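You operate a simulated robot arm through the tools that you are given. There is no shell and no other tool. Be economical: measure what you need, move in short steps, check, and stop when the job is done.

Carry out the task below with a simulated two-armed robot. There is one attempt and no reset: what you move stays moved.

TASK
On the top of the sample bench, fold the striped cloth in half.

It is judged by the outcome, as a careful person would: the job done as asked, and still so three seconds after it is handed in. It fails if anything else is knocked over, pushed out of place, dropped, spilled or broken. Flat cloth is picked up by pressing the open fingertips on it (5 to 10 N) and closing them slowly along it; thin cloth reads only 2 to 8 mm in the jaws.

THE ROBOT
Two 7-joint arms with two-finger parallel grippers on one trunk, on a base that drives. Base frame: it is fixed to the floor where the robot stands at the start and does not move with it; the origin is under the middle of the robot, x ahead of it, y to its left, z up; the surface under the hand at the start is at about z = 0.86. Lengths are in m, angles in degrees, forces in N, time in s.
The left shoulder is at the start at [0.163, 0.171, 1.108], the right one opposite. With the tool pointing down near the work surface each hand reaches from about 0.46 to 0.96 m from the robot's upright axis, wherever it stands, measured 20 degrees to its own side. Places, roughly: top of the sample bench [0.7, -0.2, 0.9]. Payload 4.4 kg a hand.
The tool frame of a hand sits at the grasp point between the pads (the TCP): z along the fingers, y along the line on which they close. The tips reach 0.023 m beyond it. The gripper opens to 0.094 m. The fingers are 0.038 m wide and 0.01 m thick; the gripper's body (0.054 by 0.096 m) begins 0.039 m behind the TCP.
Orientation is that of the tool frame in the base frame, as a unit quaternion [w, x, y, z]. With the fingers straight down and closing along the base's y, the tool's x points along the base's -x, its y along +y and its z along -z.

THE INTERFACE
- The arms move only by the tool servo_tool. It takes "left_plan", "right_plan" or both (then of equal length, played together; a hand with none holds still); each is text: rows parted by semicolons, each of 7 numbers parted by spaces: the shift along the tool's x, y, z in m, then the turn, a rotation vector about the tool's x, y, z in rad, then the opening, from 0 (shut) to 1 (fully open). In form: tx ty tz wx wy wz grip; .... A call has 1 to 20 rows; each row shifts and turns the commanded pose from where the row before left it, along the tool's axes as they then stand. Rows are played at 5 a second. More than 0.05 m and 8.6 degrees between two rows, or a gripper value outside its range, and nothing of the call is played. Where a pose cannot be reached the arm comes as near as it can. A force on the tool above 40 N (or 10 N above the force at the start of the call, whichever is more), or a blocked arm, ends the call early, and 0.2 s more pass. Each finger travels about 0.072 m/s and halts on what it meets, pressing with about 41 N; the grip force reading is that of the motor and also rises with nothing between the fingers. The clock runs only during rows and for 0.2 s after the last one: add rows that do not move to give the fingers time. The reply holds the time, the measured pose of the TCP, the force on the tool along the base axes, the opening and the grip force, in the units named above and with some noise, with the torque about the TCP (base axes, N m) and any sound that the robot's microphone picked up.
- Cameras (640 x 400 px; columns grow to the right, rows downward): "scene" is now at [0.291, -0.006, 1.2445]; the picture's right is [-0.06, -1.00, 0.00], its down [-0.56, 0.03, -0.82] and it looks along [0.82, -0.05, -0.57] (base axes); focal length 214 px, centre (320, 200). "left" rides on the left gripper at [0.086, -0.016, -0.074] in its tool frame; the picture's right is [0.18, 0.98, 0.00], its down [-0.58, 0.11, -0.81] and it looks along [-0.79, 0.15, 0.59] (tool axes); focal length 243 px, centre (320, 200). "right" rides on the right gripper at [0.086, 0.016, -0.074] in its tool frame; the picture's right is [-0.18, 0.98, 0.00], its down [-0.58, -0.11, -0.81] and it looks along [-0.79, -0.15, 0.59] (tool axes); focal length 243 px, centre (320, 200). There is no depth. A picture from a camera that has moved, and an enlarged one, comes with that camera's place and axes in the base frame and with its lens.
- get_image(camera): a new picture of that camera. It takes no simulated time.
- raise_lower(by): slides the trunk up (or, below 0, down) by that many m; the arms and the scene camera ride with it, the base frame stays. It gives what a move gives, with no picture.
- steer(legs): drives the robot by 1 to 6 legs, each [ahead, left, turn to the left] in m, m and degrees, along the robot's own axes; the way and the turn of a leg run together, so that a leg with both is an arc; at most 1.5 m and 180 degrees a leg. The arms and the cameras ride along, it lands a little off, and it stops where it bumps. It gives what a move gives.
- turn_head(pan, tilt): turns the head with the scene camera to pan (to the left, within 80 degrees either way) and tilt (down, from -29 to 69), counted from straight ahead of the robot. It gives what a move gives.
- inspect(camera, box): a new picture of the part [left, top, right, bottom] of that camera's present view, enlarged. It takes no simulated time.
- close_job(): hands the job in; it is judged then, once.

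Work in short steps. Places have to be worked out from the pictures, the camera data and where the tool is seen: move nearer, look again, correct. Check each grasp and each placing, and mend what went wrong. You have 120 turns and 108 pictures in all, those below and enlarged ones among them. Open the grippers and draw the arms clear of the work before you hand the job in, unless the task says otherwise; then end with one line.

The tools are called after ">>>" by a JSON object that holds its "method" and its "body". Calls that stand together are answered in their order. servo_tool: Moves the arms, as the interface text tells. Its arguments: {"type":"object","properties":{"left_plan":{"type":"string"},"right_plan":{"type":"string"}},"required":[]} The other tools are called the same way: raise_lower (by) slides the trunk up or down; steer (legs) drives the base; turn_head (pan, tilt) turns the head that bears the scene camera; get_image (camera) takes a picture; inspect (camera, box) takes an enlarged picture of a part of a camera's view; close_job () hands the job in.

At the start:

```text
clock: 0.0
left_ee_pos: [0.6265, 0.0911, 1.1039]
left_tool_rot: [0.0, -0.001, 1.0, 0.0]
left_contact_force: [0.2, 0.8, 0.2]
left_torque: [0.04, 0.0, 0.02]
left_opening: 0.094
left_grip_force: 0.1
right_ee_pos: [0.4115, -0.3335, 1.0975]
right_tool_rot: [-0.001, 0.0, 1.0, -0.001]
right_contact_force: [-0.3, 0.5, -0.4]
right_torque: [0.0, 0.03, 0.02]
right_opening: 0.0942
right_grip_force: 0.2
trunk travel left (down, up): [-0.125, 0.263]
robot x, y, heading: [0.0008, -0.0014, 0.2]
head pan, tilt: [-3.5, 34.4]
```

scene: 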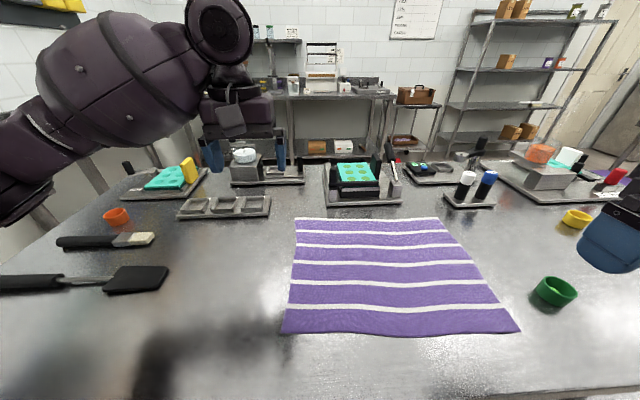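
right: 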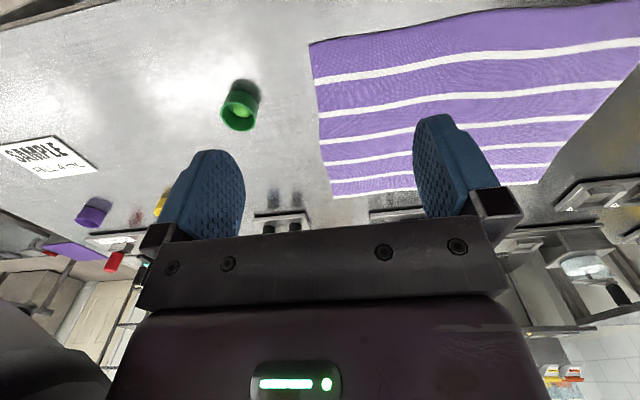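
left: 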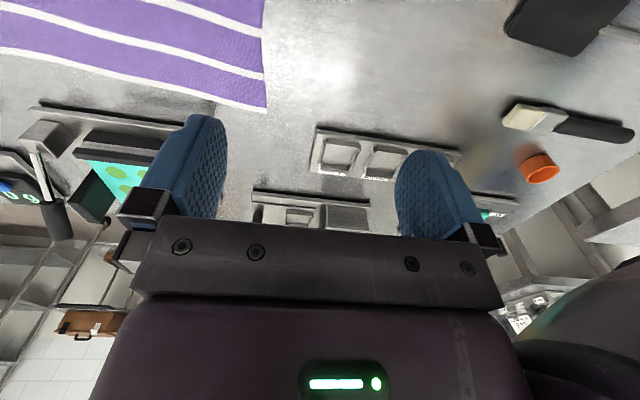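

The cloth spans about x 0.45–0.75 and y −0.36–0.04, with its near edge close to the inner reach limit. I'll back the robot up and shift it right so both near corners are well within reach, and then look again.

>>> {"method": "steer", "body": {"legs": [[-0.12, 0, 0], [0, -0.15, 0]]}}

>>> {"method": "turn_head", "body": {"pan": 0, "tilt": 42}}

>>> {"method": "get_image", "body": {"camera": "scene"}}

```text
clock: 2.8
left_ee_pos: [0.5071, -0.0584, 1.1028]
left_tool_rot: [0.0, -0.001, 1.0, 0.0]
left_contact_force: [-0.1, -0.5, 0.1]
left_torque: [0.03, 0.01, 0.01]
left_opening: 0.094
left_grip_force: 0.0
right_ee_pos: [0.2924, -0.4827, 1.098]
right_tool_rot: [0.001, 0.0, 1.0, 0.0]
right_contact_force: [-0.5, -0.9, 0.2]
right_torque: [0.01, -0.03, -0.03]
right_opening: 0.094
right_grip_force: 0.1
trunk travel left (down, up): [-0.125, 0.263]
robot x, y, heading: [-0.1203, -0.151, 0.1]
head pan, tilt: [-3.5, 34.4]
```

```text
clock: 3.5
left_ee_pos: [0.5057, -0.0583, 1.1037]
left_tool_rot: [0.0, -0.001, 1.0, 0.0]
left_contact_force: [0.4, 0.7, 0.5]
left_torque: [0.01, 0.05, 0.0]
left_opening: 0.0944
left_grip_force: 0.0
right_ee_pos: [0.2926, -0.482, 1.098]
right_tool_rot: [0.0, 0.0, 1.0, -0.001]
right_contact_force: [-1.3, 0.0, 0.3]
right_torque: [0.0, -0.01, -0.01]
right_opening: 0.0942
right_grip_force: 0.1
trunk travel left (down, up): [-0.125, 0.263]
robot x, y, heading: [-0.1202, -0.1483, -0.1]
head pan, tilt: [0.0, 42.0]
```

```text
104 pictures are left
camera scene: at [0.1661, -0.1495, 1.2332], right [0.0, -1.0, 0.0], down [-0.67, 0.0, -0.74], along [0.74, 0.0, -0.67], focal length 214 px, centre (320, 200)
```

scene: 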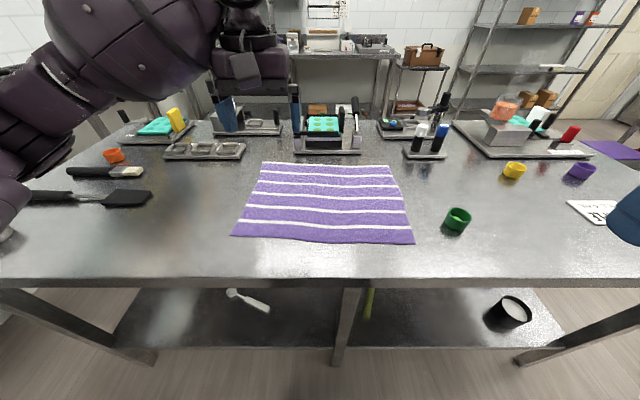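

The fold plan is near edge over far edge, with corners at NL≈(0.461, 0.044), NR≈(0.442, −0.352), FL≈(0.761, 0.035) and FR≈(0.744, −0.378). I'll move both hands to about 5 cm above the near corners, with the grippers half open.

>>> {"method": "servo_tool", "body": {"left_plan": "0.0083 0.0112 0.029 0 0 0 0.5; 0.0083 0.0112 0.029 0 0 0 0.5; 0.0083 0.0112 0.029 0 0 0 0.5; 0.0083 0.0112 0.029 0 0 0 0.5; 0.0083 0.0112 0.029 0 0 0 0.5; 0.0083 0.0112 0.029 0 0 0 0.5; 0 0 0 0 0 0 0.5", "right_plan": "-0.0246 0.0275 0.028 0 0 0 0.5; -0.0246 0.0275 0.028 0 0 0 0.5; -0.0246 0.0275 0.028 0 0 0 0.5; -0.0246 0.0275 0.028 0 0 0 0.5; -0.0246 0.0275 0.028 0 0 0 0.5; -0.0246 0.0275 0.028 0 0 0 0.5; 0 0 0 0 0 0 0.5"}}

>>> {"method": "get_image", "body": {"camera": "scene"}}

>>> {"method": "get_image", "body": {"camera": "left"}}

>>> {"method": "get_image", "body": {"camera": "right"}}

```text
clock: 5.1
left_ee_pos: [0.4575, 0.0081, 0.9305]
left_tool_rot: [0.001, -0.001, 1.0, 0.0]
left_contact_force: [-0.3, 0.2, -1.0]
left_torque: [0.0, -0.05, 0.02]
left_opening: 0.0467
left_grip_force: 0.0
right_ee_pos: [0.4393, -0.3168, 0.9292]
right_tool_rot: [0.001, -0.001, 1.0, 0.0]
right_contact_force: [0.5, 0.4, 0.8]
right_torque: [0.02, -0.02, -0.03]
right_opening: 0.047
right_grip_force: 0.0
trunk travel left (down, up): [-0.125, 0.263]
robot x, y, heading: [-0.1193, -0.1473, -0.1]
head pan, tilt: [0.0, 42.0]
```

```text
103 pictures are left
camera scene: at [0.1654, -0.1498, 1.2336], right [0.0, -1.0, 0.0], down [-0.67, 0.0, -0.74], along [0.74, 0.0, -0.67], focal length 214 px, centre (320, 200)
```

scene: 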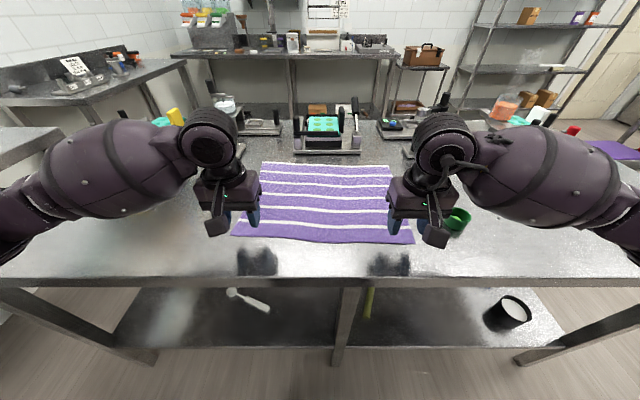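

```text
102 pictures are left
camera left: at [0.3704, -0.0084, 1.0044], right [-0.18, 0.98, 0.0], down [0.58, 0.11, 0.81], along [0.79, 0.15, -0.59], focal length 243 px, centre (320, 200)
```

left: 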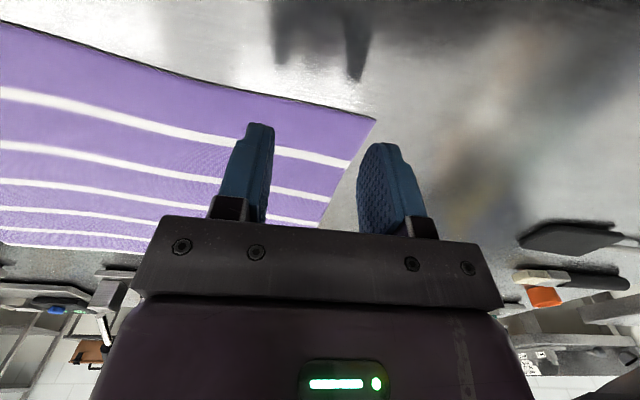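

```text
101 pictures are left
camera right: at [0.3526, -0.3014, 1.003], right [0.18, 0.98, 0.0], down [0.58, -0.11, 0.81], along [0.79, -0.15, -0.59], focal length 243 px, centre (320, 200)
```

right: 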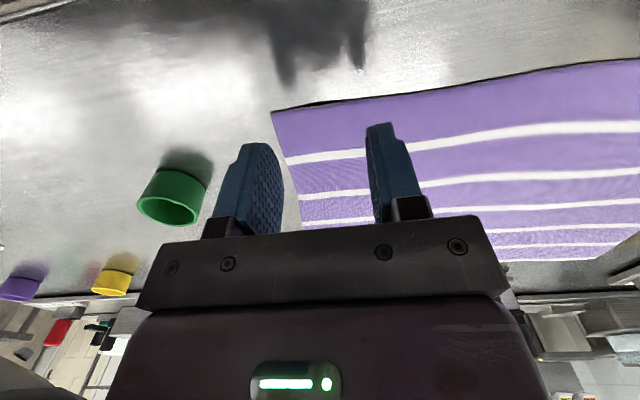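

The wrist views confirm the corners at about (0.464, 0.049) and (0.439, −0.350). I'll lower both hands until the tips are just above the surface.

>>> {"method": "servo_tool", "body": {"left_plan": "0 0.002 0.015 0 0 0 0.5; 0 0.002 0.015 0 0 0 0.5; 0 0 0.012 0 0 0 0.5; 0 0 0.002 0 0 0 0.5; 0 0 0 0 0 0 0.5", "right_plan": "0 0 0.015 0 0 0 0.5; 0 0 0.015 0 0 0 0.5; 0 0 0.011 0 0 0 0.5; 0 0 0.002 0 0 0 0.5; 0 0 0 0 0 0 0.5"}}

```text
clock: 6.3
left_ee_pos: [0.4567, 0.0126, 0.885]
left_tool_rot: [-0.001, -0.001, 1.0, 0.0]
left_contact_force: [-0.8, 0.5, -0.6]
left_torque: [0.0, 0.0, 0.0]
left_opening: 0.0471
left_grip_force: 0.2
right_ee_pos: [0.4401, -0.3165, 0.8865]
right_tool_rot: [0.0, 0.0, 1.0, 0.0]
right_contact_force: [0.0, 0.4, 0.3]
right_torque: [0.0, 0.03, 0.02]
right_opening: 0.0469
right_grip_force: 0.2
trunk travel left (down, up): [-0.125, 0.263]
robot x, y, heading: [-0.1203, -0.1511, -0.3]
head pan, tilt: [0.0, 42.0]
```

No contact yet, so I'll go down in millimetre steps.

>>> {"method": "servo_tool", "body": {"left_plan": "0 0 0.001 0 0 0 0.5; 0 0 0.001 0 0 0 0.5; 0 0 0 0 0 0 0.5", "right_plan": "0 0 0.0015 0 0 0 0.5; 0 0 0.001 0 0 0 0.5; 0 0 0 0 0 0 0.5"}}

```text
clock: 7.1
left_ee_pos: [0.4569, 0.0129, 0.8853]
left_tool_rot: [0.001, -0.001, 1.0, -0.001]
left_contact_force: [-0.3, -0.8, 6.4]
left_torque: [-0.08, -0.11, 0.01]
left_opening: 0.0469
left_grip_force: 0.2
right_ee_pos: [0.4407, -0.3167, 0.8843]
right_tool_rot: [0.0, 0.0, 1.0, 0.0]
right_contact_force: [0.1, 0.3, 3.9]
right_torque: [0.0, -0.05, 0.02]
right_opening: 0.0469
right_grip_force: 0.0
trunk travel left (down, up): [-0.125, 0.263]
robot x, y, heading: [-0.1178, -0.1487, 0.2]
head pan, tilt: [0.0, 42.0]
```

Contact is 6.4 N on the left and 3.9 N on the right. I'll press the right a little more and close both slowly.

>>> {"method": "servo_tool", "body": {"left_plan": "0 0 0 0 0 0 0.5; 0 0 0 0 0 0 0.45; 0 0 0 0 0 0 0.4; 0 0 0 0 0 0 0.35; 0 0 0 0 0 0 0.3; 0 0 0 0 0 0 0.25; 0 0 0 0 0 0 0.2; 0 0 0 0 0 0 0.15; 0 0 0 0 0 0 0.1; 0 0 0 0 0 0 0.05; 0 0 0 0 0 0 0; 0 0 0 0 0 0 0; 0 0 0 0 0 0 0", "right_plan": "0 0 0.0007 0 0 0 0.5; 0 0 0 0 0 0 0.45; 0 0 0 0 0 0 0.4; 0 0 0 0 0 0 0.35; 0 0 0 0 0 0 0.3; 0 0 0 0 0 0 0.25; 0 0 0 0 0 0 0.2; 0 0 0 0 0 0 0.15; 0 0 0 0 0 0 0.1; 0 0 0 0 0 0 0.05; 0 0 0 0 0 0 0; 0 0 0 0 0 0 0; 0 0 0 0 0 0 0"}}

>>> {"method": "get_image", "body": {"camera": "left"}}

>>> {"method": "get_image", "body": {"camera": "right"}}

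```text
clock: 9.7
left_ee_pos: [0.4556, 0.0096, 0.8838]
left_tool_rot: [0.001, 0.003, 1.0, -0.006]
left_contact_force: [-1.1, -24.5, 5.4]
left_torque: [-0.55, -0.06, -0.33]
left_opening: 0.0023
left_grip_force: 41.2
right_ee_pos: [0.4388, -0.3128, 0.8841]
right_tool_rot: [0.001, -0.003, 1.0, 0.007]
right_contact_force: [0.9, 24.0, 6.2]
right_torque: [0.5, -0.09, 0.36]
right_opening: 0.0021
right_grip_force: 41.1
trunk travel left (down, up): [-0.125, 0.263]
robot x, y, heading: [-0.1217, -0.1501, 0.0]
head pan, tilt: [0.0, 42.0]
stopped in row 13 (right hand): the force on the tool passed its limit at 40 N (the readings are from after the stop); the commanded pose is now the measured one
```

```text
100 pictures are left
camera left: at [0.3685, -0.0063, 0.9586], right [-0.18, 0.98, -0.01], down [0.58, 0.12, 0.81], along [0.79, 0.14, -0.59], focal length 243 px, centre (320, 200)
```

left: 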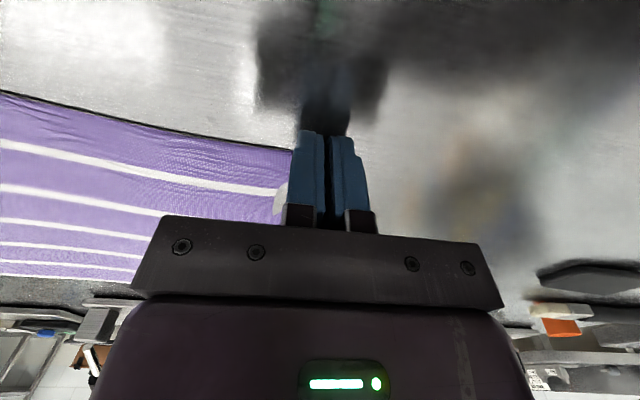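

```text
99 pictures are left
camera right: at [0.3522, -0.2983, 0.9581], right [0.18, 0.98, 0.01], down [0.58, -0.12, 0.81], along [0.8, -0.13, -0.59], focal length 243 px, centre (320, 200)
```

right: 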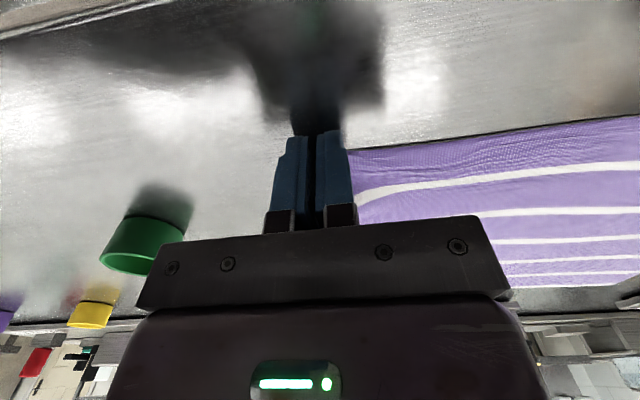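

Both hands hold cloth (2.3 and 2.1 mm), and the cloth is taut between them at about 24 N. I'll ease the hands inward slightly and lift 5 cm.

>>> {"method": "servo_tool", "body": {"left_plan": "0 -0.003 -0.003 0 0 0 0; 0 -0.003 -0.005 0 0 0 0; 0 -0.003 -0.01 0 0 0 0; 0 0 -0.015 0 0 0 0; 0 0 -0.015 0 0 0 0; 0 0 0 0 0 0 0", "right_plan": "0 0.003 -0.003 0 0 0 0; 0 0.003 -0.005 0 0 0 0; 0 0.003 -0.01 0 0 0 0; 0 0 -0.015 0 0 0 0; 0 0 -0.015 0 0 0 0; 0 0 0 0 0 0 0"}}

>>> {"method": "get_image", "body": {"camera": "left"}}

>>> {"method": "get_image", "body": {"camera": "right"}}

>>> {"method": "get_image", "body": {"camera": "scene"}}

```text
clock: 11.1
left_ee_pos: [0.455, 0.0023, 0.9331]
left_tool_rot: [0.001, 0.0, 1.0, -0.003]
left_contact_force: [-1.1, -4.0, 0.1]
left_torque: [-0.03, 0.02, -0.06]
left_opening: 0.0025
left_grip_force: 40.6
right_ee_pos: [0.4384, -0.3052, 0.9314]
right_tool_rot: [0.0, -0.001, 1.0, 0.003]
right_contact_force: [-0.3, 3.1, 0.3]
right_torque: [0.07, -0.02, 0.07]
right_opening: 0.0022
right_grip_force: 40.8
trunk travel left (down, up): [-0.125, 0.263]
robot x, y, heading: [-0.1175, -0.1532, 0.2]
head pan, tilt: [0.0, 42.0]
```

```text
98 pictures are left
camera left: at [0.3696, -0.0136, 1.0057], right [-0.18, 0.98, -0.01], down [0.58, 0.11, 0.81], along [0.79, 0.14, -0.59], focal length 243 px, centre (320, 200)
```

left: 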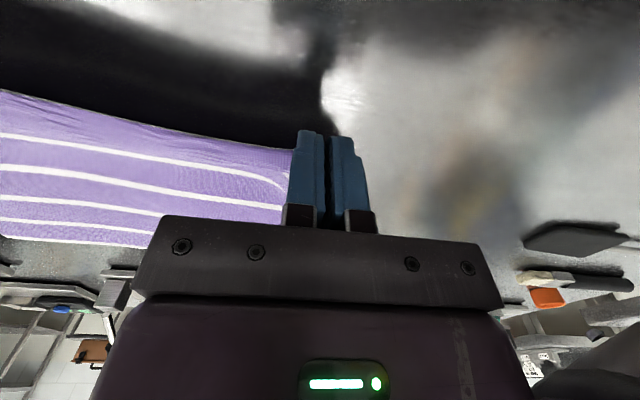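

```text
97 pictures are left
camera right: at [0.3528, -0.2911, 1.0043], right [0.18, 0.98, 0.01], down [0.58, -0.11, 0.81], along [0.79, -0.14, -0.59], focal length 243 px, centre (320, 200)
```

right: 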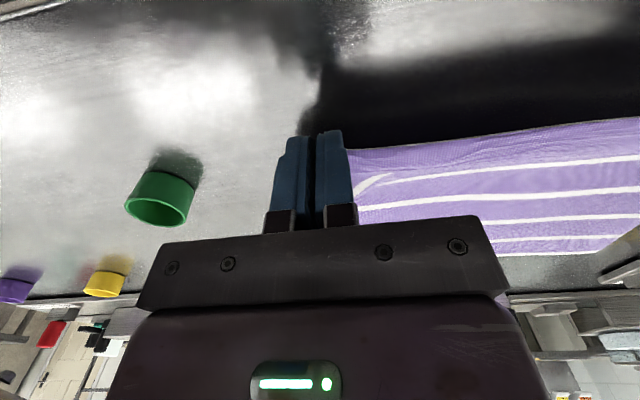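

```text
96 pictures are left
camera scene: at [0.1664, -0.1495, 1.2329], right [0.0, -1.0, 0.0], down [-0.67, 0.0, -0.74], along [0.74, 0.0, -0.67], focal length 214 px, centre (320, 200)
```

scene: 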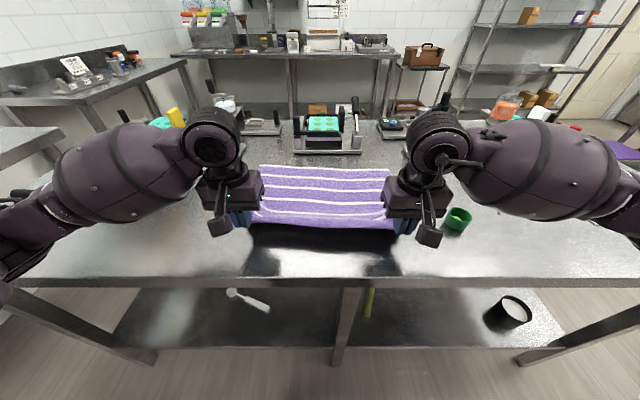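

Both grips hold and the near edge comes up straight. Next I'll tilt the fingers forward about 34° so the edge lays over cleanly, and carry the edge up in an arc to above the fold line.

>>> {"method": "servo_tool", "body": {"left_plan": "0 0 0 0 -0.12 0 0; 0 0 0 0 -0.12 0 0; 0 0 0 0 -0.12 0 0; 0 0 0 0 -0.12 0 0; 0 0 0 0 -0.12 0 0; -0.01375 0 -0.0024 0 0 0 0; -0.01375 0 -0.0024 0 0 0 0; -0.01375 0 -0.0024 0 0 0 0; -0.01375 0 -0.0024 0 0 0 0; -0.01385 0 0.0019 0 0 0 0; -0.01385 0 0.0019 0 0 0 0; -0.01385 0 0.0019 0 0 0 0; -0.01385 0 0.0019 0 0 0 0; -0.0113 0 0.0056 0 0 0 0; -0.0113 0 0.0056 0 0 0 0; -0.0113 0 0.0056 0 0 0 0; -0.0113 0 0.0056 0 0 0 0; 0 0 0 0 0 0 0", "right_plan": "0 0 0 0 -0.12 0 0; 0 0 0 0 -0.12 0 0; 0 0 0 0 -0.12 0 0; 0 0 0 0 -0.12 0 0; 0 0 0 0 -0.12 0 0; -0.01375 0 -0.0024 0 0 0 0; -0.01375 0 -0.0024 0 0 0 0; -0.01375 0 -0.0024 0 0 0 0; -0.01375 0 -0.0024 0 0 0 0; -0.01385 0 0.0019 0 0 0 0; -0.01385 0 0.0019 0 0 0 0; -0.01385 0 0.0019 0 0 0 0; -0.01385 0 0.0019 0 0 0 0; -0.0113 0 0.0056 0 0 0 0; -0.0113 0 0.0056 0 0 0 0; -0.0113 0 0.0056 0 0 0 0; -0.0113 0 0.0056 0 0 0 0; 0 0 0 0 0 0 0"}}

>>> {"method": "get_image", "body": {"camera": "scene"}}

>>> {"method": "get_image", "body": {"camera": "left"}}

```text
clock: 14.9
left_ee_pos: [0.5972, 0.0021, 1.003]
left_tool_rot: [0.297, 0.0, 0.955, -0.003]
left_contact_force: [0.1, -3.8, 0.1]
left_torque: [-0.02, 0.02, -0.09]
left_opening: 0.0023
left_grip_force: 41.4
right_ee_pos: [0.5797, -0.3069, 1.0035]
right_tool_rot: [0.296, -0.001, 0.955, 0.003]
right_contact_force: [1.1, 2.4, 0.1]
right_torque: [0.01, -0.02, 0.08]
right_opening: 0.0021
right_grip_force: 40.9
trunk travel left (down, up): [-0.125, 0.263]
robot x, y, heading: [-0.123, -0.1529, -0.0]
head pan, tilt: [0.0, 42.0]
```

```text
95 pictures are left
camera scene: at [0.166, -0.1495, 1.2332], right [0.0, -1.0, 0.0], down [-0.67, 0.0, -0.74], along [0.74, 0.0, -0.67], focal length 214 px, centre (320, 200)
```

scene: 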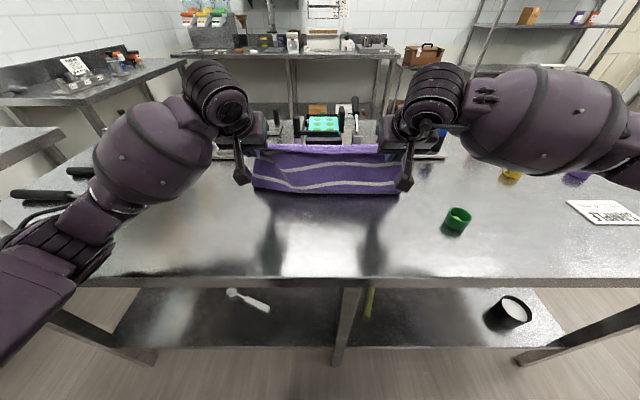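

```text
94 pictures are left
camera left: at [0.4825, -0.0142, 1.0158], right [-0.15, 0.98, -0.11], down [0.02, 0.11, 0.99], along [0.99, 0.15, -0.04], focal length 243 px, centre (320, 200)
```

left: 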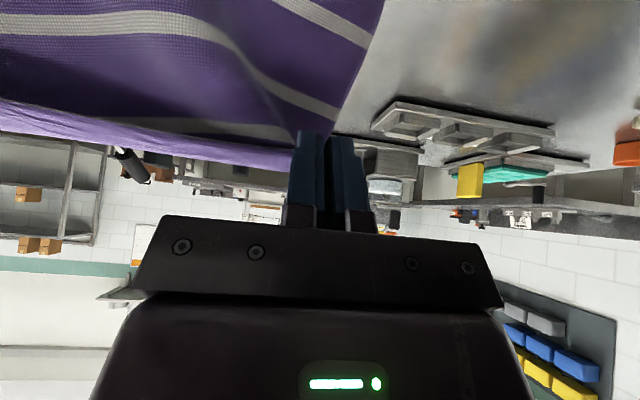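

The fold line sits at x≈0.606, as planned. I'll continue the arc down toward the far edge, stopping above it to check.

>>> {"method": "servo_tool", "body": {"left_plan": "-0.0093 0 0.0085 0 0 0 0; -0.0093 0 0.0085 0 0 0 0; -0.0093 0 0.0085 0 0 0 0; -0.0093 0 0.0085 0 0 0 0; -0.0068 0 0.0122 0 0 0 0; -0.0068 0 0.0122 0 0 0 0; -0.0068 0 0.0122 0 0 0 0; -0.0068 0 0.0122 0 0 0 0; -0.0006 0 0.008 0 0 0 0; -0.0006 0 0.008 0 0 0 0; -0.0006 0 0.008 0 0 0 0; -0.0006 0 0.008 0 0 0 0; 0 0 0 0 0 0 0", "right_plan": "-0.0093 0 0.0085 0 0 0 0; -0.0093 0 0.0085 0 0 0 0; -0.0093 0 0.0085 0 0 0 0; -0.0093 0 0.0085 0 0 0 0; -0.0068 0 0.0122 0 0 0 0; -0.0068 0 0.0122 0 0 0 0; -0.0068 0 0.0122 0 0 0 0; -0.0068 0 0.0122 0 0 0 0; -0.0006 0 0.008 0 0 0 0; -0.0006 0 0.008 0 0 0 0; -0.0006 0 0.008 0 0 0 0; -0.0006 0 0.008 0 0 0 0; 0 0 0 0 0 0 0"}}

>>> {"method": "get_image", "body": {"camera": "scene"}}

>>> {"method": "get_image", "body": {"camera": "left"}}

>>> {"method": "get_image", "body": {"camera": "right"}}

```text
clock: 17.7
left_ee_pos: [0.7157, 0.0055, 0.9612]
left_tool_rot: [0.306, -0.001, 0.952, 0.0]
left_contact_force: [0.3, -5.9, 0.2]
left_torque: [-0.07, -0.01, -0.14]
left_opening: 0.0022
left_grip_force: 41.1
right_ee_pos: [0.6968, -0.3035, 0.9531]
right_tool_rot: [0.301, -0.001, 0.954, 0.003]
right_contact_force: [-0.1, 5.6, 0.5]
right_torque: [0.06, 0.01, 0.15]
right_opening: 0.0023
right_grip_force: 41.2
trunk travel left (down, up): [-0.125, 0.263]
robot x, y, heading: [-0.1205, -0.1494, 0.1]
head pan, tilt: [0.0, 42.0]
```

```text
93 pictures are left
camera scene: at [0.1613, -0.1485, 1.2359], right [0.0, -1.0, 0.0], down [-0.67, 0.0, -0.75], along [0.75, 0.0, -0.67], focal length 214 px, centre (320, 200)
```

scene: 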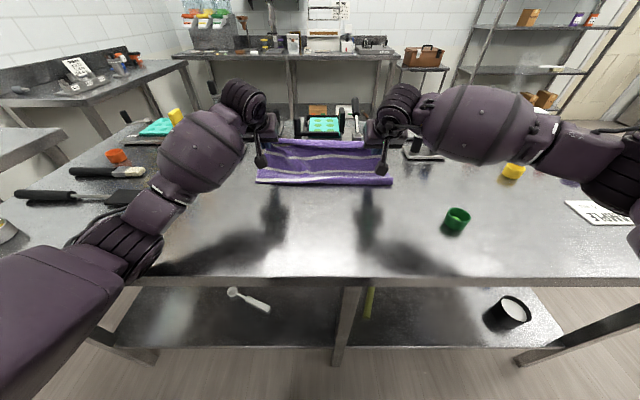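

```text
92 pictures are left
camera left: at [0.6018, -0.0106, 0.9712], right [-0.15, 0.98, -0.11], down [0.0, 0.11, 0.99], along [0.99, 0.15, -0.02], focal length 243 px, centre (320, 200)
```

left: 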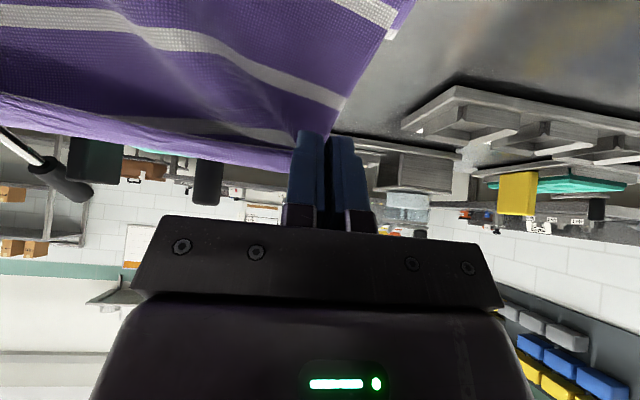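

```text
91 pictures are left
camera right: at [0.5834, -0.2884, 0.9645], right [0.15, 0.98, 0.11], down [0.02, -0.11, 0.99], along [0.99, -0.14, -0.03], focal length 243 px, centre (320, 200)
```

right: 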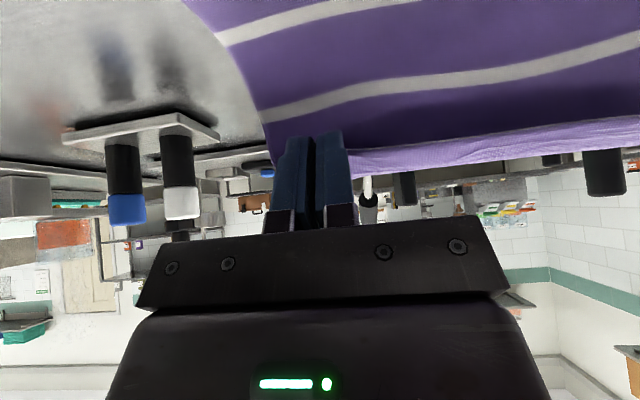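

The left hand sits about 1.5 cm higher than commanded and the right is slightly high, so this may be reach lag. I'll lower in small rows and watch the response.

>>> {"method": "servo_tool", "body": {"left_plan": "0.0026 0 0.0103 0 0 0 0; 0.0026 0 0.0103 0 0 0 0; 0.0026 0 0.0103 0 0 0 0; 0 0 0 0 0 0 0; 0 0 0 0 0 0 0", "right_plan": "0.0026 0 0.0103 0 0 0 0; 0.0026 0 0.0103 0 0 0 0; 0.0026 0 0.0103 0 0 0 0; 0 0 0 0 0 0 0; 0 0 0 0 0 0 0"}}

```text
clock: 19.1
left_ee_pos: [0.7293, 0.0088, 0.9548]
left_tool_rot: [0.322, -0.002, 0.947, 0.006]
left_contact_force: [-1.2, -10.5, -1.7]
left_torque: [-0.1, 0.04, -0.28]
left_opening: 0.0021
left_grip_force: 41.1
right_ee_pos: [0.7039, -0.3047, 0.9234]
right_tool_rot: [0.301, -0.003, 0.954, 0.007]
right_contact_force: [1.5, 10.1, 1.4]
right_torque: [0.09, -0.01, 0.29]
right_opening: 0.0023
right_grip_force: 40.9
trunk travel left (down, up): [-0.125, 0.263]
robot x, y, heading: [-0.1204, -0.148, -0.0]
head pan, tilt: [0.0, 42.0]
stopped in row 5 (left hand): the arm was blocked; the commanded pose is now the measured one
```

The left arm hits a joint limit at this tilt, so I'll lower with the trunk instead. First I'll level the right hand to the left's height and relax the tension slightly, then lower the trunk.

>>> {"method": "servo_tool", "body": {"right_plan": "-0.008 0.002 -0.0066 0 0 0 0; -0.008 0.002 -0.0066 0 0 0 0; -0.008 0.001 -0.0066 0 0 0 0; 0 0 0 0 0 0 0"}}

>>> {"method": "raise_lower", "body": {"by": -0.035}}

>>> {"method": "get_image", "body": {"camera": "scene"}}

>>> {"method": "get_image", "body": {"camera": "left"}}

>>> {"method": "get_image", "body": {"camera": "right"}}

```text
clock: 20.1
left_ee_pos: [0.7293, 0.0097, 0.9543]
left_tool_rot: [0.322, -0.002, 0.947, 0.005]
left_contact_force: [-0.6, -5.3, 0.2]
left_torque: [-0.02, 0.02, -0.12]
left_opening: 0.0021
left_grip_force: 40.9
right_ee_pos: [0.712, -0.3019, 0.9552]
right_tool_rot: [0.302, -0.001, 0.953, 0.005]
right_contact_force: [-1.1, 5.6, 0.0]
right_torque: [0.02, -0.02, 0.12]
right_opening: 0.002
right_grip_force: 40.9
trunk travel left (down, up): [-0.125, 0.263]
robot x, y, heading: [-0.1205, -0.1455, 0.2]
head pan, tilt: [0.0, 42.0]
```

```text
clock: 20.9
left_ee_pos: [0.6633, 0.0422, 0.9664]
left_tool_rot: [0.349, -0.017, 0.937, 0.012]
left_contact_force: [-1.6, -21.0, -0.2]
left_torque: [-0.18, 0.03, -0.56]
left_opening: 0.0023
left_grip_force: 41.5
right_ee_pos: [0.6489, -0.2773, 0.9639]
right_tool_rot: [0.324, -0.013, 0.946, 0.007]
right_contact_force: [-1.2, 21.0, 0.6]
right_torque: [0.17, -0.07, 0.61]
right_opening: 0.0023
right_grip_force: 40.8
trunk travel left (down, up): [-0.09, 0.298]
robot x, y, heading: [-0.1679, -0.1475, 1.1]
head pan, tilt: [0.0, 42.0]
```

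```text
90 pictures are left
camera scene: at [0.1161, -0.1378, 1.2081], right [0.02, -1.0, 0.0], down [-0.65, -0.02, -0.76], along [0.76, 0.01, -0.65], focal length 214 px, centre (320, 200)
```

scene: 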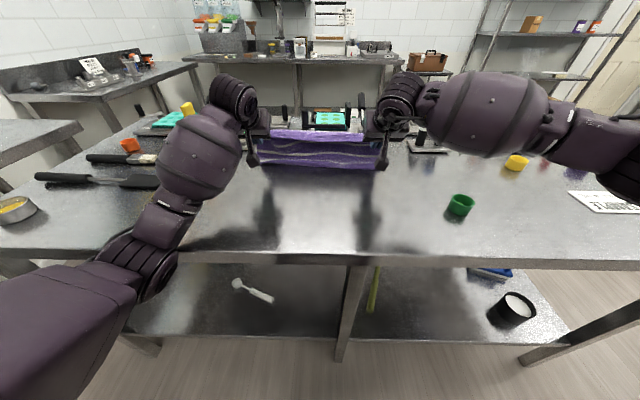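

```text
89 pictures are left
camera left: at [0.5492, 0.0213, 0.965], right [-0.18, 0.98, -0.11], down [-0.09, 0.09, 0.99], along [0.98, 0.19, 0.07], focal length 243 px, centre (320, 200)
```

left: 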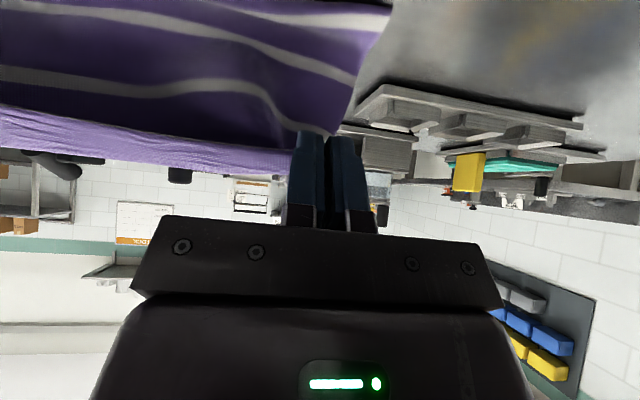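

```text
88 pictures are left
camera right: at [0.535, -0.2642, 0.9695], right [0.12, 0.99, 0.12], down [-0.03, -0.11, 0.99], along [0.99, -0.12, 0.02], focal length 243 px, centre (320, 200)
```

right: 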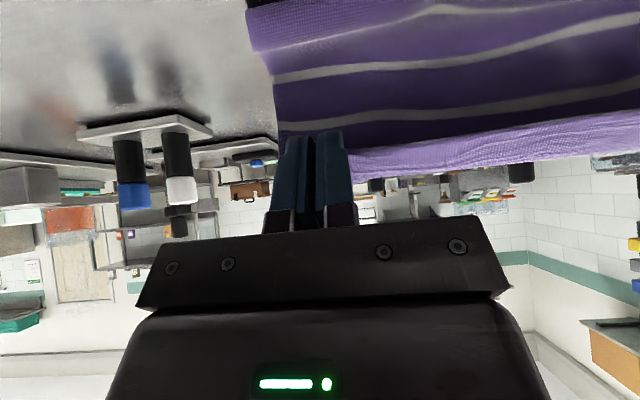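

The trunk lowering pushed the base back about 5 cm, so the left upper arm was leaning on the bench edge, which also explains the earlier "blocked" stop. I'll raise the trunk to free the elbow, compensating with the hands as I go.

>>> {"method": "raise_lower", "body": {"by": 0.035}}

>>> {"method": "get_image", "body": {"camera": "scene"}}

```text
clock: 21.7
left_ee_pos: [0.6958, 0.0883, 0.9341]
left_tool_rot: [0.309, -0.045, 0.95, 0.018]
left_contact_force: [0.9, -13.2, 1.3]
left_torque: [-0.2, -0.07, -0.36]
left_opening: 0.0021
left_grip_force: 40.6
right_ee_pos: [0.7096, -0.2253, 0.9588]
right_tool_rot: [0.303, -0.041, 0.952, 0.014]
right_contact_force: [0.4, 12.6, -1.4]
right_torque: [0.02, 0.05, 0.28]
right_opening: 0.0024
right_grip_force: 41.2
trunk travel left (down, up): [-0.125, 0.263]
robot x, y, heading: [-0.1255, -0.1477, 5.0]
head pan, tilt: [0.0, 42.0]
```

```text
87 pictures are left
camera scene: at [0.1413, -0.1203, 1.2372], right [0.08, -1.0, 0.01], down [-0.65, -0.06, -0.76], along [0.76, 0.06, -0.65], focal length 214 px, centre (320, 200)
```

scene: 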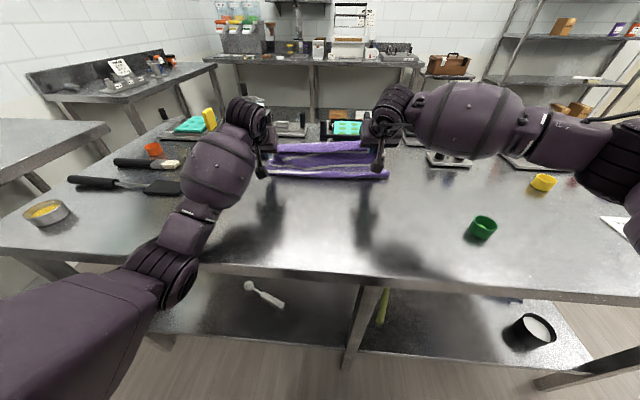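

The base has yawed 5° from contact at the left elbow. I'll raise the trunk further to clear it.

>>> {"method": "raise_lower", "body": {"by": 0.04}}

>>> {"method": "get_image", "body": {"camera": "scene"}}

```text
clock: 22.6
left_ee_pos: [0.737, 0.0092, 0.9692]
left_tool_rot: [0.307, -0.003, 0.952, 0.003]
left_contact_force: [0.0, -3.6, -0.5]
left_torque: [-0.05, -0.03, -0.09]
left_opening: 0.0022
left_grip_force: 40.8
right_ee_pos: [0.7228, -0.2982, 0.9815]
right_tool_rot: [0.294, -0.002, 0.956, 0.003]
right_contact_force: [0.0, 4.2, -1.5]
right_torque: [-0.02, 0.0, 0.1]
right_opening: 0.0024
right_grip_force: 41.1
trunk travel left (down, up): [-0.165, 0.223]
robot x, y, heading: [-0.1191, -0.1504, 0.2]
head pan, tilt: [0.0, 42.0]
```

```text
86 pictures are left
camera scene: at [0.1301, -0.1483, 1.2796], right [0.0, -1.0, 0.0], down [-0.67, 0.0, -0.74], along [0.74, 0.0, -0.67], focal length 214 px, centre (320, 200)
```

scene: 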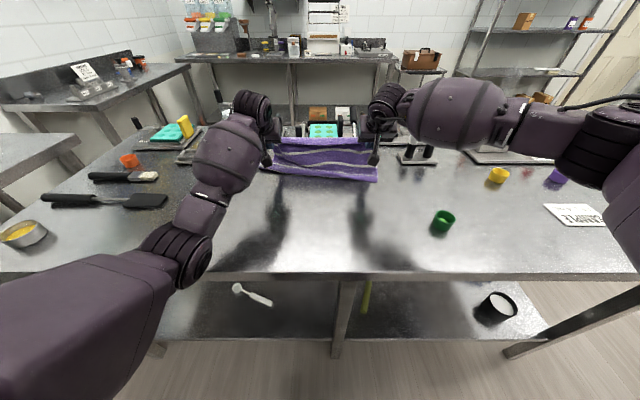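

The base is back at its commanded pose and the elbow is free. I'll lower the hands 3 cm and raise the trunk 3 cm, stepwise, to gain elbow clearance.

>>> {"method": "servo_tool", "body": {"left_plan": "0.007 0 0.0074 0 0 0 0; 0.007 0 0.0074 0 0 0 0; 0.007 0 0.0074 0 0 0 0; 0 0 0 0 0 0 0", "right_plan": "0.007 0 0.0074 0 0 0 0; 0.007 0 0.0074 0 0 0 0; 0.007 0 0.0074 0 0 0 0; 0.007 0 0.0074 0 0 0 0"}}

>>> {"method": "raise_lower", "body": {"by": 0.03}}

>>> {"method": "servo_tool", "body": {"left_plan": "0.007 0 0.0074 0 0 0 0; 0.007 0 0.0074 0 0 0 0; 0.007 0 0.0074 0 0 0 0; 0 0 0 0 0 0 0", "right_plan": "0.007 0 0.0074 0 0 0 0; 0.007 0 0.0074 0 0 0 0; 0.007 0 0.0074 0 0 0 0; 0 0 0 0 0 0 0"}}

>>> {"method": "get_image", "body": {"camera": "scene"}}

```text
clock: 23.6
left_ee_pos: [0.7303, 0.0069, 0.9457]
left_tool_rot: [0.31, -0.002, 0.951, 0.004]
left_contact_force: [-1.3, -1.9, 0.2]
left_torque: [-0.04, 0.0, -0.07]
left_opening: 0.0022
left_grip_force: 41.0
right_ee_pos: [0.7134, -0.2989, 0.9455]
right_tool_rot: [0.296, -0.001, 0.955, 0.004]
right_contact_force: [-0.2, 2.9, -0.8]
right_torque: [0.01, 0.0, 0.07]
right_opening: 0.0023
right_grip_force: 41.2
trunk travel left (down, up): [-0.165, 0.223]
robot x, y, heading: [-0.1214, -0.1481, 0.3]
head pan, tilt: [0.0, 42.0]
```

```text
clock: 24.3
left_ee_pos: [0.7322, 0.0079, 0.9711]
left_tool_rot: [0.308, -0.001, 0.951, 0.003]
left_contact_force: [0.6, -2.8, -1.6]
left_torque: [-0.01, -0.01, -0.05]
left_opening: 0.0022
left_grip_force: 40.6
right_ee_pos: [0.7151, -0.299, 0.9729]
right_tool_rot: [0.294, -0.001, 0.956, 0.003]
right_contact_force: [1.2, 3.4, -1.1]
right_torque: [0.05, 0.02, 0.04]
right_opening: 0.0019
right_grip_force: 41.4
trunk travel left (down, up): [-0.195, 0.193]
robot x, y, heading: [-0.1222, -0.1454, 0.1]
head pan, tilt: [0.0, 42.0]
```

```text
clock: 25.3
left_ee_pos: [0.7258, 0.0077, 0.9456]
left_tool_rot: [0.311, -0.002, 0.95, 0.003]
left_contact_force: [-1.1, -2.5, 0.1]
left_torque: [0.0, 0.02, -0.12]
left_opening: 0.0022
left_grip_force: 40.6
right_ee_pos: [0.7089, -0.2991, 0.946]
right_tool_rot: [0.297, -0.001, 0.955, 0.003]
right_contact_force: [0.1, 1.9, 0.3]
right_torque: [0.01, -0.03, 0.09]
right_opening: 0.0021
right_grip_force: 41.2
trunk travel left (down, up): [-0.195, 0.193]
robot x, y, heading: [-0.1206, -0.1469, 0.0]
head pan, tilt: [0.0, 42.0]
```

```text
85 pictures are left
camera scene: at [0.0959, -0.1493, 1.3147], right [0.0, -1.0, 0.0], down [-0.67, 0.0, -0.74], along [0.74, 0.0, -0.67], focal length 214 px, centre (320, 200)
```

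scene: 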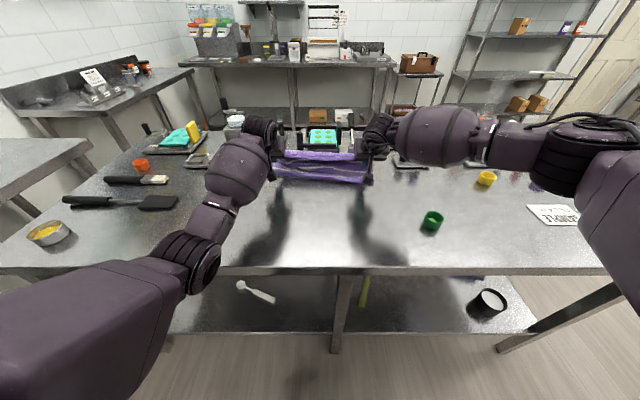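

The elbow looks clear now. I'll lower the hands toward the surface.

>>> {"method": "servo_tool", "body": {"left_plan": "0.0043 0 0.008 0 0 0 0; 0.0043 0 0.008 0 0 0 0; 0.0043 0 0.008 0 0 0 0; 0.0043 0 0.008 0 0 0 0; 0 0 0 0 0 0 0", "right_plan": "0.0043 0 0.008 0 0 0 0; 0.0043 0 0.008 0 0 0 0; 0.0043 0 0.008 0 0 0 0; 0.0043 0 0.008 0 0 0 0; 0 0 0 0 0 0 0"}}

>>> {"method": "get_image", "body": {"camera": "left"}}

>>> {"method": "get_image", "body": {"camera": "right"}}

>>> {"method": "inspect", "body": {"camera": "scene", "box": [220, 100, 420, 225]}}

```text
clock: 26.5
left_ee_pos: [0.7307, 0.0079, 0.9105]
left_tool_rot: [0.311, -0.001, 0.951, 0.002]
left_contact_force: [-0.2, -3.2, -0.4]
left_torque: [0.0, 0.02, -0.08]
left_opening: 0.0021
left_grip_force: 41.2
right_ee_pos: [0.7127, -0.2987, 0.9096]
right_tool_rot: [0.297, -0.002, 0.955, 0.004]
right_contact_force: [0.3, 1.2, -0.6]
right_torque: [-0.01, -0.02, 0.03]
right_opening: 0.0023
right_grip_force: 41.0
trunk travel left (down, up): [-0.195, 0.193]
robot x, y, heading: [-0.121, -0.1509, -0.1]
head pan, tilt: [0.0, 42.0]
```

```text
84 pictures are left
camera left: at [0.6172, -0.009, 0.9183], right [-0.15, 0.98, -0.11], down [-0.01, 0.11, 0.99], along [0.99, 0.15, -0.01], focal length 243 px, centre (320, 200)
```

left: 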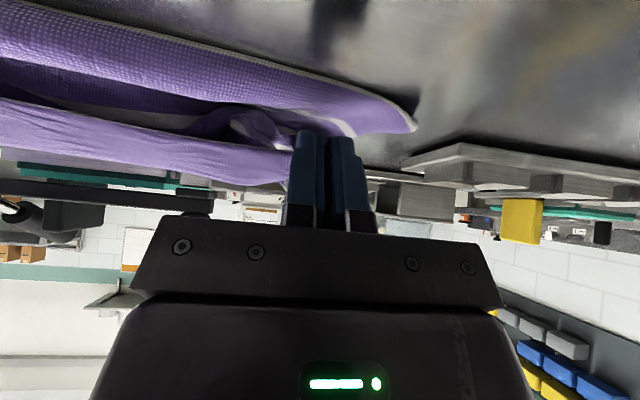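

```text
83 pictures are left
camera right: at [0.5987, -0.2837, 0.9211], right [0.15, 0.98, 0.11], down [0.02, -0.11, 0.99], along [0.99, -0.14, -0.04], focal length 243 px, centre (320, 200)
```

right: 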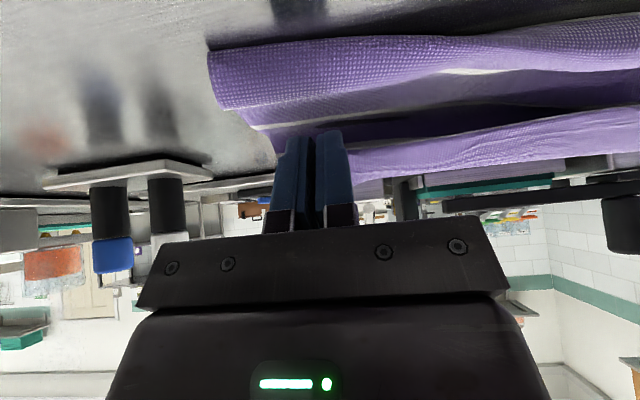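

```text
3.20 times, centred on (320, 162) of scene
camera zoom: at [0.0958, -0.1493, 1.3148], right [0.0, -1.0, 0.0], down [-0.67, 0.0, -0.74], along [0.74, 0.0, -0.67], focal length 686 px, centre (320, 320)
```

zoom: 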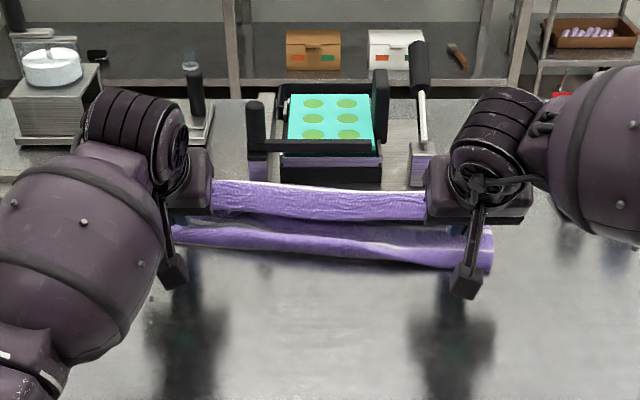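

The fold line now reads around x 0.66–0.72, so the base disturbance shifted and skewed the bottom layer forward. I'll walk the held edge back to look at the bottom layer and re-lay it.

>>> {"method": "servo_tool", "body": {"left_plan": "0.0067 0 -0.0168 0 0 0 0; 0.0067 0 -0.0168 0 0 0 0; 0.0067 0 -0.0168 0 0 0 0; 0.0067 0 -0.0168 0 0 0 0; 0.0067 0 -0.0168 0 0 0 0; 0.0148 0 -0.0138 0 0 0 0; 0.0148 0 -0.0138 0 0 0 0; 0.0148 0 -0.0138 0 0 0 0; 0.0148 0 -0.0138 0 0 0 0; 0.0148 0 -0.0138 0 0 0 0; 0 0 0 0 0 0 0", "right_plan": "0.0067 0 -0.0168 0 0 0 0; 0.0067 0 -0.0168 0 0 0 0; 0.0067 0 -0.0168 0 0 0 0; 0.0067 0 -0.0168 0 0 0 0; 0.0067 0 -0.0168 0 0 0 0; 0.0148 0 -0.0138 0 0 0 0; 0.0148 0 -0.0138 0 0 0 0; 0.0148 0 -0.0138 0 0 0 0; 0.0148 0 -0.0138 0 0 0 0; 0.0148 0 -0.0138 0 0 0 0; 0 0 0 0 0 0 0"}}

>>> {"method": "inspect", "body": {"camera": "scene", "box": [180, 90, 460, 265]}}

```text
clock: 28.9
left_ee_pos: [0.5538, 0.0075, 0.97]
left_tool_rot: [0.31, -0.002, 0.951, 0.003]
left_contact_force: [-0.2, -3.0, 0.8]
left_torque: [-0.02, 0.01, -0.09]
left_opening: 0.0023
left_grip_force: 40.8
right_ee_pos: [0.5368, -0.3002, 0.9757]
right_tool_rot: [0.296, 0.0, 0.955, 0.003]
right_contact_force: [0.9, 3.3, 0.2]
right_torque: [0.02, 0.01, 0.08]
right_opening: 0.0024
right_grip_force: 40.7
trunk travel left (down, up): [-0.195, 0.193]
robot x, y, heading: [-0.1183, -0.1483, -0.2]
head pan, tilt: [0.0, 42.0]
```

```text
2.29 times, centred on (320, 178) of scene
camera zoom: at [0.0964, -0.1493, 1.3145], right [0.0, -1.0, 0.0], down [-0.67, 0.0, -0.74], along [0.74, 0.0, -0.67], focal length 490 px, centre (320, 251)
```

zoom: 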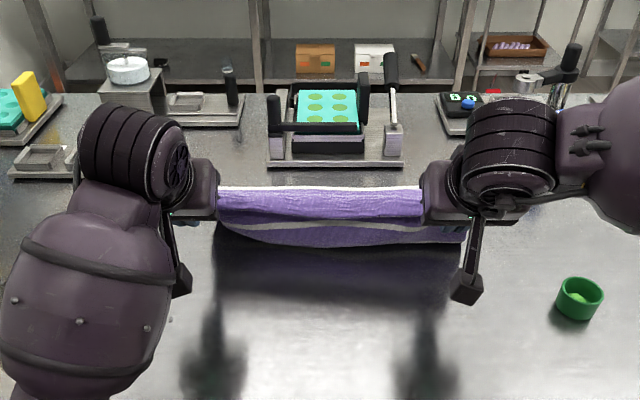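

The bottom layer is still hidden behind the held edge, so I'll bring the edge further back and down.

>>> {"method": "servo_tool", "body": {"left_plan": "0.0238 0 -0.0006 0 0 0 0; 0.0238 0 -0.0006 0 0 0 0; 0.0238 0 -0.0006 0 0 0 0; 0.0238 0 -0.0006 0 0 0 0; 0 0 0 0 0 0 0", "right_plan": "0.0238 0 -0.0006 0 0 0 0; 0.0238 0 -0.0006 0 0 0 0; 0.0238 0 -0.0006 0 0 0 0; 0.0238 0 -0.0006 0 0 0 0; 0 0 0 0 0 0 0"}}

>>> {"method": "inspect", "body": {"camera": "scene", "box": [180, 90, 460, 265]}}

```text
clock: 30.1
left_ee_pos: [0.475, 0.0076, 0.916]
left_tool_rot: [0.312, -0.002, 0.95, 0.003]
left_contact_force: [-1.1, -2.7, -0.2]
left_torque: [-0.02, -0.01, -0.1]
left_opening: 0.0022
left_grip_force: 41.4
right_ee_pos: [0.4572, -0.3, 0.9226]
right_tool_rot: [0.296, -0.002, 0.955, 0.004]
right_contact_force: [0.5, 3.0, -0.7]
right_torque: [-0.03, 0.0, 0.1]
right_opening: 0.0022
right_grip_force: 41.0
trunk travel left (down, up): [-0.195, 0.193]
robot x, y, heading: [-0.1204, -0.1515, 0.1]
head pan, tilt: [0.0, 42.0]
```

```text
2.29 times, centred on (320, 178) of scene
camera zoom: at [0.0962, -0.1493, 1.3147], right [0.0, -1.0, 0.0], down [-0.67, 0.0, -0.74], along [0.74, 0.0, -0.67], focal length 490 px, centre (320, 251)
```

zoom: 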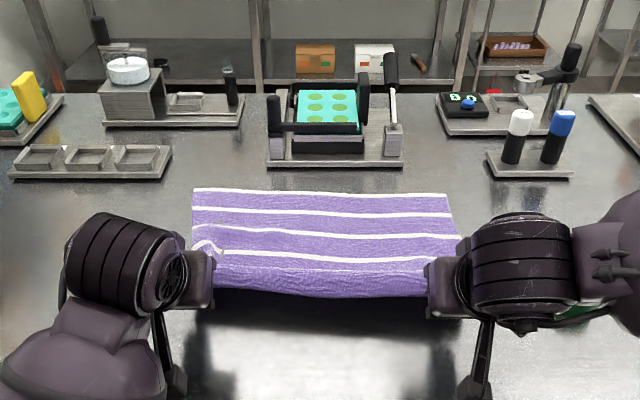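

The far edge is visible and essentially in place: left (0.749, 0.057), right (0.730, −0.351). The lobe I saw was just cloth slack. The elbow is clear now, so I'll redo the arc forward.

>>> {"method": "servo_tool", "body": {"left_plan": "-0.0129 0 -0.0033 0 0 0 0; -0.0129 0 -0.0033 0 0 0 0; -0.0129 0 -0.0033 0 0 0 0; -0.0129 0 -0.0033 0 0 0 0; -0.0145 0 0.0009 0 0 0 0; -0.0145 0 0.0009 0 0 0 0; -0.0145 0 0.0009 0 0 0 0; -0.0145 0 0.0009 0 0 0 0; -0.012 0 0.0046 0 0 0 0; -0.012 0 0.0046 0 0 0 0; -0.012 0 0.0046 0 0 0 0; -0.012 0 0.0046 0 0 0 0; -0.0089 0 0.0092 0 0 0 0; -0.0089 0 0.0092 0 0 0 0; -0.0089 0 0.0092 0 0 0 0; -0.0089 0 0.0092 0 0 0 0; -0.0034 0 0.0129 0 0 0 0; -0.0034 0 0.0129 0 0 0 0; -0.0034 0 0.0129 0 0 0 0; -0.0034 0 0.0129 0 0 0 0", "right_plan": "-0.0129 0 -0.0033 0 0 0 0; -0.0129 0 -0.0033 0 0 0 0; -0.0129 0 -0.0033 0 0 0 0; -0.0129 0 -0.0033 0 0 0 0; -0.0145 0 0.0009 0 0 0 0; -0.0145 0 0.0009 0 0 0 0; -0.0145 0 0.0009 0 0 0 0; -0.0145 0 0.0009 0 0 0 0; -0.012 0 0.0046 0 0 0 0; -0.012 0 0.0046 0 0 0 0; -0.012 0 0.0046 0 0 0 0; -0.012 0 0.0046 0 0 0 0; -0.0089 0 0.0092 0 0 0 0; -0.0089 0 0.0092 0 0 0 0; -0.0089 0 0.0092 0 0 0 0; -0.0089 0 0.0092 0 0 0 0; -0.0034 0 0.0129 0 0 0 0; -0.0034 0 0.0129 0 0 0 0; -0.0034 0 0.0129 0 0 0 0; -0.0034 0 0.0129 0 0 0 0"}}

>>> {"method": "inspect", "body": {"camera": "scene", "box": [180, 90, 460, 265]}}

>>> {"method": "get_image", "body": {"camera": "left"}}

```text
clock: 34.3
left_ee_pos: [0.7004, 0.008, 0.9591]
left_tool_rot: [0.311, -0.002, 0.95, 0.002]
left_contact_force: [0.6, -3.3, 0.7]
left_torque: [-0.01, 0.01, -0.09]
left_opening: 0.002
left_grip_force: 41.1
right_ee_pos: [0.6827, -0.2997, 0.9603]
right_tool_rot: [0.296, -0.001, 0.955, 0.003]
right_contact_force: [0.7, 2.0, -0.6]
right_torque: [-0.01, 0.0, 0.1]
right_opening: 0.002
right_grip_force: 41.2
trunk travel left (down, up): [-0.195, 0.193]
robot x, y, heading: [-0.1202, -0.1484, 0.1]
head pan, tilt: [0.0, 42.0]
```

```text
2.29 times, centred on (320, 178) of scene
camera zoom: at [0.0966, -0.1492, 1.3145], right [0.0, -1.0, 0.0], down [-0.67, 0.0, -0.74], along [0.74, 0.0, -0.67], focal length 490 px, centre (320, 251)
```

zoom: 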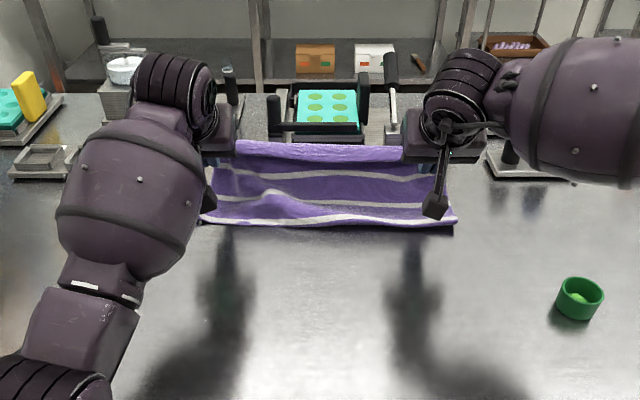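

```text
78 pictures are left
camera left: at [0.5873, -0.0091, 0.9675], right [-0.15, 0.98, -0.11], down [-0.01, 0.11, 0.99], along [0.99, 0.15, -0.01], focal length 243 px, centre (320, 200)
```

left: 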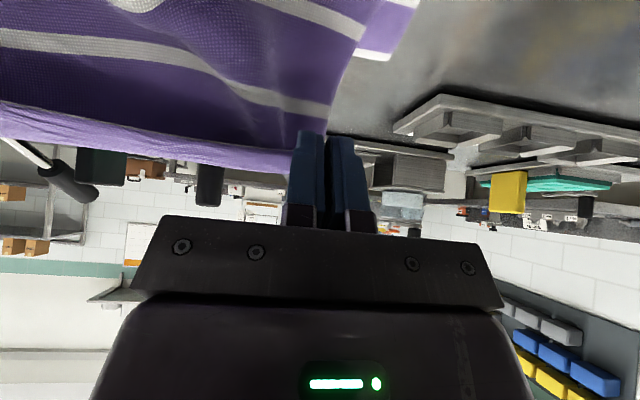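

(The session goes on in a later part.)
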